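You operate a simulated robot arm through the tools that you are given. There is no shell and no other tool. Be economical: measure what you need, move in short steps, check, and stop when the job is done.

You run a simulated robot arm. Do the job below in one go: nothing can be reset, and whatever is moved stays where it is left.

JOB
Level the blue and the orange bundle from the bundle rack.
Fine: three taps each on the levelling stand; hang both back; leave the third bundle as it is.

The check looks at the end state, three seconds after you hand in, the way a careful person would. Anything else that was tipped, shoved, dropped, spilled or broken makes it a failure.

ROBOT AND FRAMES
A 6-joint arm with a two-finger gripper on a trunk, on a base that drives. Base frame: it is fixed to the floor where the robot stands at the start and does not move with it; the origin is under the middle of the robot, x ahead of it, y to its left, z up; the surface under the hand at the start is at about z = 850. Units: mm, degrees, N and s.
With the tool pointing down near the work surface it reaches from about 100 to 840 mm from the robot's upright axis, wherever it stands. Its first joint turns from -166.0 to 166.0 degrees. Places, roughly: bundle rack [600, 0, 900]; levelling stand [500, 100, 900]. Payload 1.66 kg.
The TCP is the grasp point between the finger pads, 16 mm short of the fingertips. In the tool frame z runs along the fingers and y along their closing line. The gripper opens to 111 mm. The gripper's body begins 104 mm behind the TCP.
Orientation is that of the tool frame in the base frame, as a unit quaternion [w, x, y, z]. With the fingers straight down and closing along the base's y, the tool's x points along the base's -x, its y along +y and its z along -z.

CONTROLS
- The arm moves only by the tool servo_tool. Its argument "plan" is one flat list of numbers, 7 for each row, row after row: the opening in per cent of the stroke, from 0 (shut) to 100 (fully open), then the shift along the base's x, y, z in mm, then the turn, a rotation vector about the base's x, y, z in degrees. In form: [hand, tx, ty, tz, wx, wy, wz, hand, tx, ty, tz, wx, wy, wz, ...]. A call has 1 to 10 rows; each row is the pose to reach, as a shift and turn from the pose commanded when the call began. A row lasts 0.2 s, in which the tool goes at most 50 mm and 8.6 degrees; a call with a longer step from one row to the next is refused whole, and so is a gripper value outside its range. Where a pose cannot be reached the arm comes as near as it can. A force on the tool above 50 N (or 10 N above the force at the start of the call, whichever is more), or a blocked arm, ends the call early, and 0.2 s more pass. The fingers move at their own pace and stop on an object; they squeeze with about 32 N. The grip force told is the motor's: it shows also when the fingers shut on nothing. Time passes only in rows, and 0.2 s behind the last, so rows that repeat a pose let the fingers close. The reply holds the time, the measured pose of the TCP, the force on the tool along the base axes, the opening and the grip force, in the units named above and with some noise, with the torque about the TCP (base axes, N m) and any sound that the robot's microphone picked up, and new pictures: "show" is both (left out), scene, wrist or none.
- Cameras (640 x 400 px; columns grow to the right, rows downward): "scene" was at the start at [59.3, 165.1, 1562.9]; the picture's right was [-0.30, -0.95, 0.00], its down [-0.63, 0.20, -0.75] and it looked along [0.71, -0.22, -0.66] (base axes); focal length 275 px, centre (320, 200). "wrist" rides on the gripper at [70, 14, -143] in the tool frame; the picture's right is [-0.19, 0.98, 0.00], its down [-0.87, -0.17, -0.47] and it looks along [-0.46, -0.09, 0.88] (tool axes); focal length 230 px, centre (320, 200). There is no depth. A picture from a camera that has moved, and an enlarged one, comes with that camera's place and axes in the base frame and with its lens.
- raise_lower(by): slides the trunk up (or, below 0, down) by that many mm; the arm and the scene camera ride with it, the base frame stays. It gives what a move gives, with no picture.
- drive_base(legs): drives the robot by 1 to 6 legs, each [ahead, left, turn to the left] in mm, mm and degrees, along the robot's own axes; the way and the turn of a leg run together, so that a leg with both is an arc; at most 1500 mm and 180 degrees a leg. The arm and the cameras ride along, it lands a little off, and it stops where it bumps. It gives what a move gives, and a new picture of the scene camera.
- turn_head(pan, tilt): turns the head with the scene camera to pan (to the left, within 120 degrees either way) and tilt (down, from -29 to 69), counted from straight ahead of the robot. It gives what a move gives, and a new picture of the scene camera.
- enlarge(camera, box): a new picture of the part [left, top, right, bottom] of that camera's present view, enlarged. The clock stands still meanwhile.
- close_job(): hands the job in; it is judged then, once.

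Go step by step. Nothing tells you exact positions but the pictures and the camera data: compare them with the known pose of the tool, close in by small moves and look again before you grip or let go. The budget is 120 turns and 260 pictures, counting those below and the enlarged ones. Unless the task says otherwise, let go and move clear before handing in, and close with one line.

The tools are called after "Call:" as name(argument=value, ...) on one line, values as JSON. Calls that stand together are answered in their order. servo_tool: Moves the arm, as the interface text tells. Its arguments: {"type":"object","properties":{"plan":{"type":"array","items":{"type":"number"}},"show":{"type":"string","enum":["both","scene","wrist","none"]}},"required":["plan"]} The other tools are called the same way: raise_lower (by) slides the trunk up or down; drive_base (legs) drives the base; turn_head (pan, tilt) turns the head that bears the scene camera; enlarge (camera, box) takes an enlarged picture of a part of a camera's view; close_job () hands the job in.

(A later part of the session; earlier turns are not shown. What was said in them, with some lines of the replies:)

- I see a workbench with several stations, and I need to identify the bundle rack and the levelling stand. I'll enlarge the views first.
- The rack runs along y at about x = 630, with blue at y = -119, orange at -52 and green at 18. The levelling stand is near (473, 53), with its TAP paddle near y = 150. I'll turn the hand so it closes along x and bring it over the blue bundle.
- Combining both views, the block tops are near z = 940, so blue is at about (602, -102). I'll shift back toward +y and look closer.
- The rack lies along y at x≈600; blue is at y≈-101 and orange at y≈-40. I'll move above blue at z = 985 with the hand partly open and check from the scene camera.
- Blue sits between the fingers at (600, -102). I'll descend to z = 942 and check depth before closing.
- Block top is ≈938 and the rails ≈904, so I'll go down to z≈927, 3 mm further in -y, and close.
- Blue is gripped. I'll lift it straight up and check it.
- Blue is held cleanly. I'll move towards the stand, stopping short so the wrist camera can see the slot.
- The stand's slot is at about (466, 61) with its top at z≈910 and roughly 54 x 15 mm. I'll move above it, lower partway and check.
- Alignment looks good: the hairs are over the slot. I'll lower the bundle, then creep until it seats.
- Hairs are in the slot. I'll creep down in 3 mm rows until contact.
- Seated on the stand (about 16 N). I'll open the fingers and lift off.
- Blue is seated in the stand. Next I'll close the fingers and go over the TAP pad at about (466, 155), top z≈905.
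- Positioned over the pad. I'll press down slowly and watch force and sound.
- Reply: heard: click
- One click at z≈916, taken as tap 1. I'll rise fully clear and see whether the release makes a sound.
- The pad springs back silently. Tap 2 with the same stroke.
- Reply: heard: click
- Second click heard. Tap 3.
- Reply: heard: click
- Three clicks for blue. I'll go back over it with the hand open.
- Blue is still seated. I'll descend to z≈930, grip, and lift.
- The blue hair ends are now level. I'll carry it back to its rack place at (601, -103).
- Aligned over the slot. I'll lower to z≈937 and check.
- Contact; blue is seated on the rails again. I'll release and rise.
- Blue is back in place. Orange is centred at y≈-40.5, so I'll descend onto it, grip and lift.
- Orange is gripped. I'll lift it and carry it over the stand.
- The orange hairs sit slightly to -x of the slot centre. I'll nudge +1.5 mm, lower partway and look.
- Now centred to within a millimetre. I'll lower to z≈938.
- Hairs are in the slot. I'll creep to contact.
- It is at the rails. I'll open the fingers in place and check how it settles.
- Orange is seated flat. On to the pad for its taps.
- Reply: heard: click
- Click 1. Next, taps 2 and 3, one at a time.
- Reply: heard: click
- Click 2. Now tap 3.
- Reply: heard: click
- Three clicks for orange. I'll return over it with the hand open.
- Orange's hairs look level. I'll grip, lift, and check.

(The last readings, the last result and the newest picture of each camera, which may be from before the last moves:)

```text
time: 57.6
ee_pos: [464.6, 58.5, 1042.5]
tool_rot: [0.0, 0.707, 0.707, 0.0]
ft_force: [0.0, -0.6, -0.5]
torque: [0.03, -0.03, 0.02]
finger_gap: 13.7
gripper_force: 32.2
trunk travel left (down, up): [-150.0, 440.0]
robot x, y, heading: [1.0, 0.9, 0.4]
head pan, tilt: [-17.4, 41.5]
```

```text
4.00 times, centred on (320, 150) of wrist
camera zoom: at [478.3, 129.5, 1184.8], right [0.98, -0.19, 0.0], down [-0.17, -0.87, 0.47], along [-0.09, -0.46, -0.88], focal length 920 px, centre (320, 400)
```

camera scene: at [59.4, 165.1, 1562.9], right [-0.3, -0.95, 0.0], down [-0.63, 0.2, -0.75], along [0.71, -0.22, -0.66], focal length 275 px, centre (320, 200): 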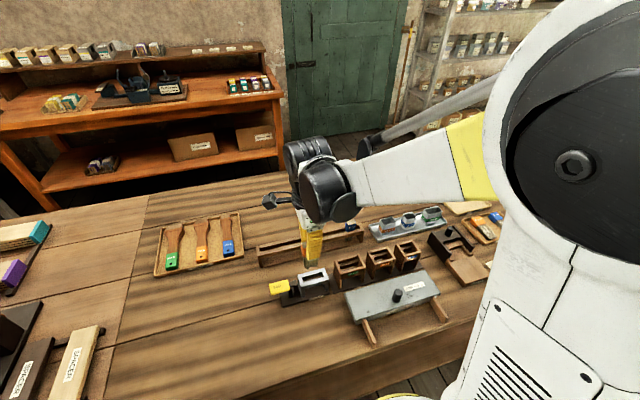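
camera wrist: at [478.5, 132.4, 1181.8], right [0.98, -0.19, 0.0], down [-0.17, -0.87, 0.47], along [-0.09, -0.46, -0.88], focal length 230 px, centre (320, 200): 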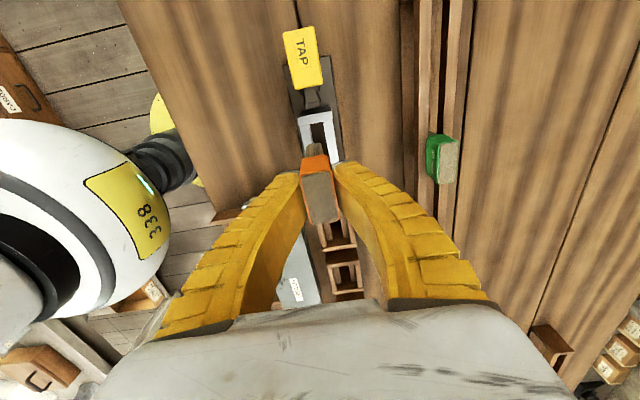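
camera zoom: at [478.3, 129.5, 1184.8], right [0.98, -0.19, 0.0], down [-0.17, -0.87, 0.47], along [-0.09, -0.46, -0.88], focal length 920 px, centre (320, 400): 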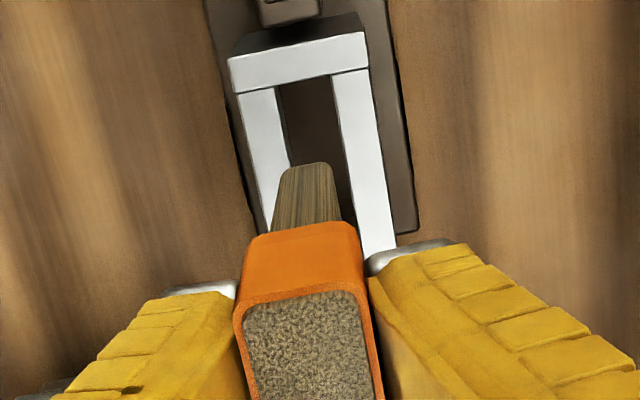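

Level and straight. I'll carry it to the rack at (601, -40.6).

Call:
servo_tool(plan=[0, 30, -22, 0, 0, 0, 0, 0, 60, -45, 0, 0, 0, 0, 0, 90, -68, 0, 0, 0, 0, 0, 118, -89, 0, 0, 0, 0, 0, 135, -101.5, 0, 0, 0, 0, 0, 135, -101.5, 0, 0, 0, 0, 0, 135, -101.5, -20, 0, 0, 0, 0, 135, -101.5, -40, 0, 0, 0, 0, 135, -101.5, -40, 0, 0, 0])

Call:
enlarge(camera="wrist", box=[260, 80, 380, 155])

Call:
enlarge(camera="scene", box=[290, 190, 386, 250])

```text
time: 59.6
ee_pos: [599.2, -43.9, 1002.2]
tool_rot: [0.0, 0.707, 0.707, 0.0]
ft_force: [-0.9, 0.8, -0.7]
torque: [0.0, 0.02, 0.02]
finger_gap: 13.7
gripper_force: 32.7
trunk travel left (down, up): [-150.0, 440.0]
robot x, y, heading: [-2.2, -1.9, 0.1]
head pan, tilt: [-17.4, 41.5]
camera scene: at [59.2, 165.1, 1562.9], right [-0.3, -0.95, 0.0], down [-0.63, 0.2, -0.75], along [0.71, -0.22, -0.66], focal length 275 px, centre (320, 200)
camera wrist: at [612.3, 27.6, 1142.5], right [0.98, -0.19, 0.0], down [-0.17, -0.87, 0.47], along [-0.09, -0.46, -0.88], focal length 230 px, centre (320, 200)
```

scene: 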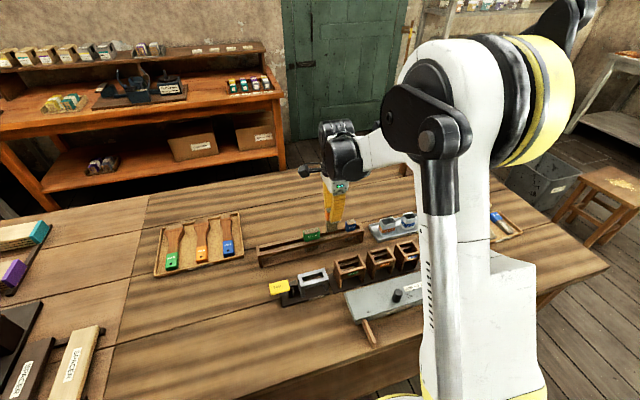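
wrist: 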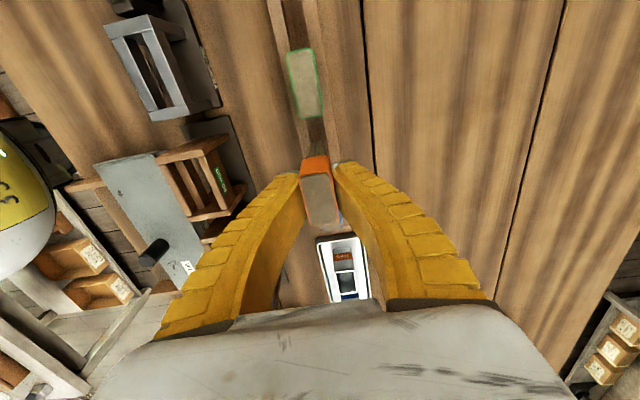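

```text
5.33 times, centred on (320, 118) of wrist
camera zoom: at [612.3, 27.6, 1142.5], right [0.98, -0.19, 0.0], down [-0.17, -0.87, 0.47], along [-0.09, -0.46, -0.88], focal length 1227 px, centre (320, 640)
```

zoom: 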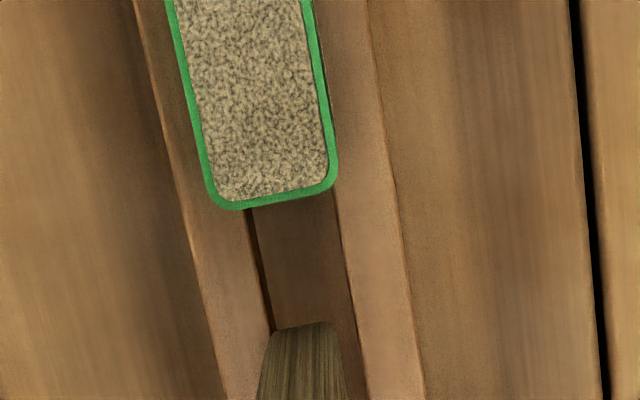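

```text
6.67 times, centred on (338, 220) of scene
camera zoom: at [59.2, 165.1, 1562.9], right [-0.3, -0.95, 0.0], down [-0.63, 0.2, -0.75], along [0.71, -0.22, -0.66], focal length 1832 px, centre (200, 67)
```

zoom: 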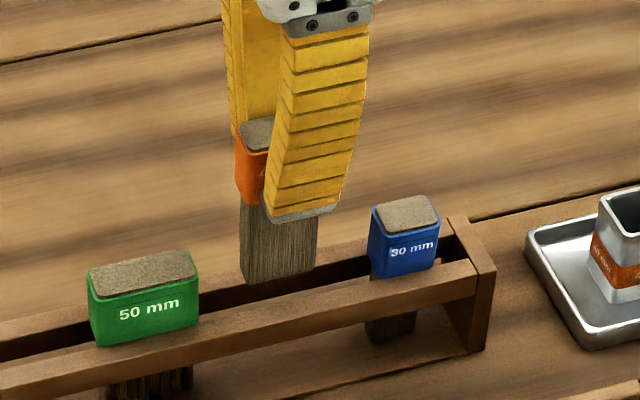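

Aligned with the slot. I'll lower to z≈936.

Call:
servo_tool(plan=[0, 0, 0, -10, 0, 0, 0, 0, 0, 0, -20, 0, 0, 0, 0, 0, 0, -32, 0, 0, 0, 0, 0, 0, -44, 0, 0, 0, 0, 0, 0, -56, 0, 0, 0, 0, 0, 0, -65, 0, 0, 0, 0, 0, 0, -65, 0, 0, 0], show="none")

Call:
enlarge(camera="scene", box=[290, 190, 386, 250])

Call:
servo_tool(plan=[0, 0, 0, -2, 0, 0, 0, 0, 0, 0, -4, 0, 0, 0, 0, 0, 0, -6, 0, 0, 0, 0, 0, 0, -6, 0, 0, 0], show="none")

```text
time: 61.2
ee_pos: [599.7, -42.2, 934.2]
tool_rot: [0.0, 0.707, 0.707, 0.0]
ft_force: [0.6, 0.4, -1.0]
torque: [0.01, 0.01, 0.0]
finger_gap: 13.5
gripper_force: 32.4
trunk travel left (down, up): [-150.0, 440.0]
robot x, y, heading: [-0.8, -0.1, 0.1]
head pan, tilt: [-17.4, 41.5]
```

```text
6.67 times, centred on (338, 220) of scene
camera zoom: at [59.3, 165.1, 1562.9], right [-0.3, -0.95, 0.0], down [-0.63, 0.2, -0.75], along [0.71, -0.22, -0.66], focal length 1832 px, centre (200, 67)
```

zoom: 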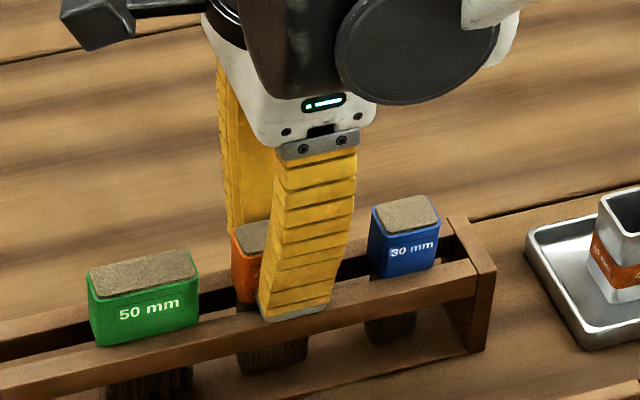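

```text
time: 62.2
ee_pos: [599.1, -42.2, 930.6]
tool_rot: [0.0, 0.708, 0.707, 0.0]
ft_force: [0.0, 0.5, 0.2]
torque: [0.0, 0.0, -0.02]
finger_gap: 13.7
gripper_force: 32.3
trunk travel left (down, up): [-150.0, 440.0]
robot x, y, heading: [-1.0, 0.0, -0.2]
head pan, tilt: [-17.4, 41.5]
```

Call:
servo_tool(plan=[0, 0, 0, -2, 0, 0, 0, 0, 0, 0, -3, 0, 0, 0, 0, 0, 0, -3, 0, 0, 0], show="none")

```text
time: 63.0
ee_pos: [600.4, -42.6, 926.5]
tool_rot: [0.0, 0.707, 0.707, 0.001]
ft_force: [-3.2, -0.7, 10.5]
torque: [-0.01, 0.01, 0.04]
finger_gap: 17.5
gripper_force: 32.7
trunk travel left (down, up): [-150.0, 440.0]
robot x, y, heading: [-4.7, -2.9, 0.0]
head pan, tilt: [-17.4, 41.5]
```

Contact at the rails. I'll release, rise and back off so all three bundles can be seen.

Call:
servo_tool(plan=[0, 0, 0, 0.5, 0, 0, 0, 30, 0, 0, 1, 0, 0, 0, 45, 0, 0, 1, 0, 0, 0, 50, 0, 0, 2, 0, 0, 0, 50, 0, 0, 25, 0, 0, 0, 50, 0, 0, 60, 0, 0, 0, 50, 0, 0, 105, 0, 0, 0, 50, 0, 0, 150, 0, 0, 0, 50, 0, 0, 180, 0, 0, 0, 50, 0, 0, 180, 0, 0, 0])

Call:
enlarge(camera="scene", box=[260, 205, 388, 285])

Call:
enlarge(camera="wrist", box=[220, 80, 420, 205])

```text
time: 65.2
ee_pos: [602.7, -43.8, 1106.3]
tool_rot: [0.0, 0.708, 0.706, 0.0]
ft_force: [-0.6, -0.4, -0.6]
torque: [0.02, 0.0, 0.0]
finger_gap: 57.3
gripper_force: 0.9
trunk travel left (down, up): [-150.0, 440.0]
robot x, y, heading: [-2.1, -3.7, 0.1]
head pan, tilt: [-17.4, 41.5]
camera scene: at [59.3, 165.1, 1562.9], right [-0.3, -0.95, 0.0], down [-0.63, 0.2, -0.75], along [0.71, -0.22, -0.66], focal length 275 px, centre (320, 200)
camera wrist: at [616.5, 26.6, 1248.6], right [0.98, -0.19, 0.0], down [-0.17, -0.87, 0.47], along [-0.09, -0.46, -0.88], focal length 230 px, centre (320, 200)
```

scene: 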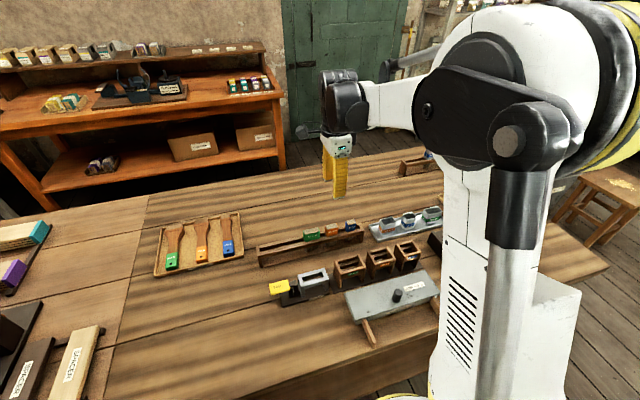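
wrist: 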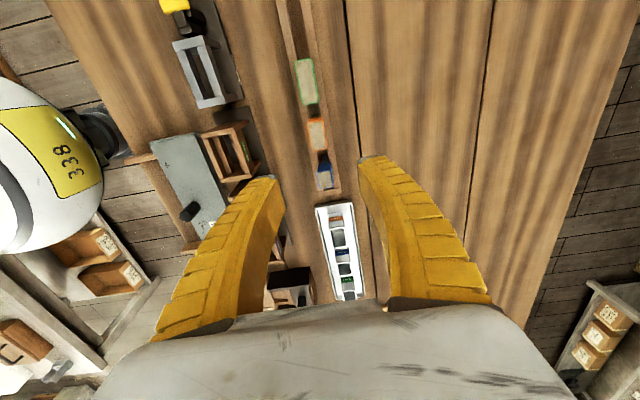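

```text
5.00 times, centred on (324, 245) of scene
camera zoom: at [59.3, 165.1, 1562.9], right [-0.3, -0.95, 0.0], down [-0.63, 0.2, -0.75], along [0.71, -0.22, -0.66], focal length 1374 px, centre (300, -25)
```

zoom: 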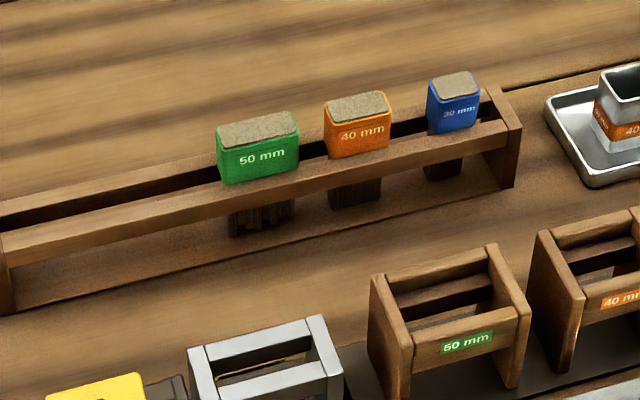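

```text
3.20 times, centred on (320, 142) of wrist
camera zoom: at [616.5, 26.6, 1248.6], right [0.98, -0.19, 0.0], down [-0.17, -0.87, 0.47], along [-0.09, -0.46, -0.88], focal length 736 px, centre (320, 384)
```

zoom: 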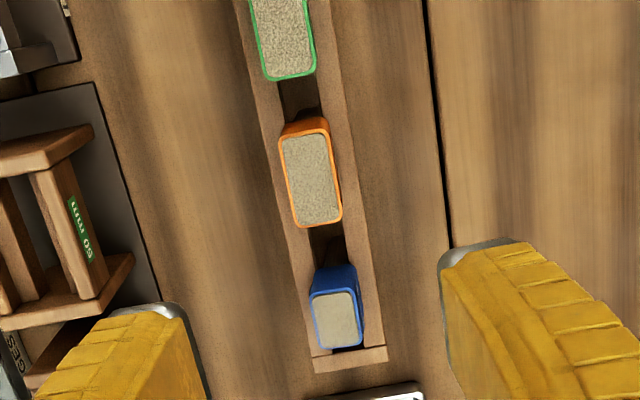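

Blue and orange hang level in the rack, green is untouched, and the hand is clear. I'm handing in.

Call:
close_job()

```text
The job is handed in.
```

I levelled the blue and orange bundles with three taps each (I heard three clicks for each) and hung both back in the rack. I left the green bundle as it was and handed the job in.
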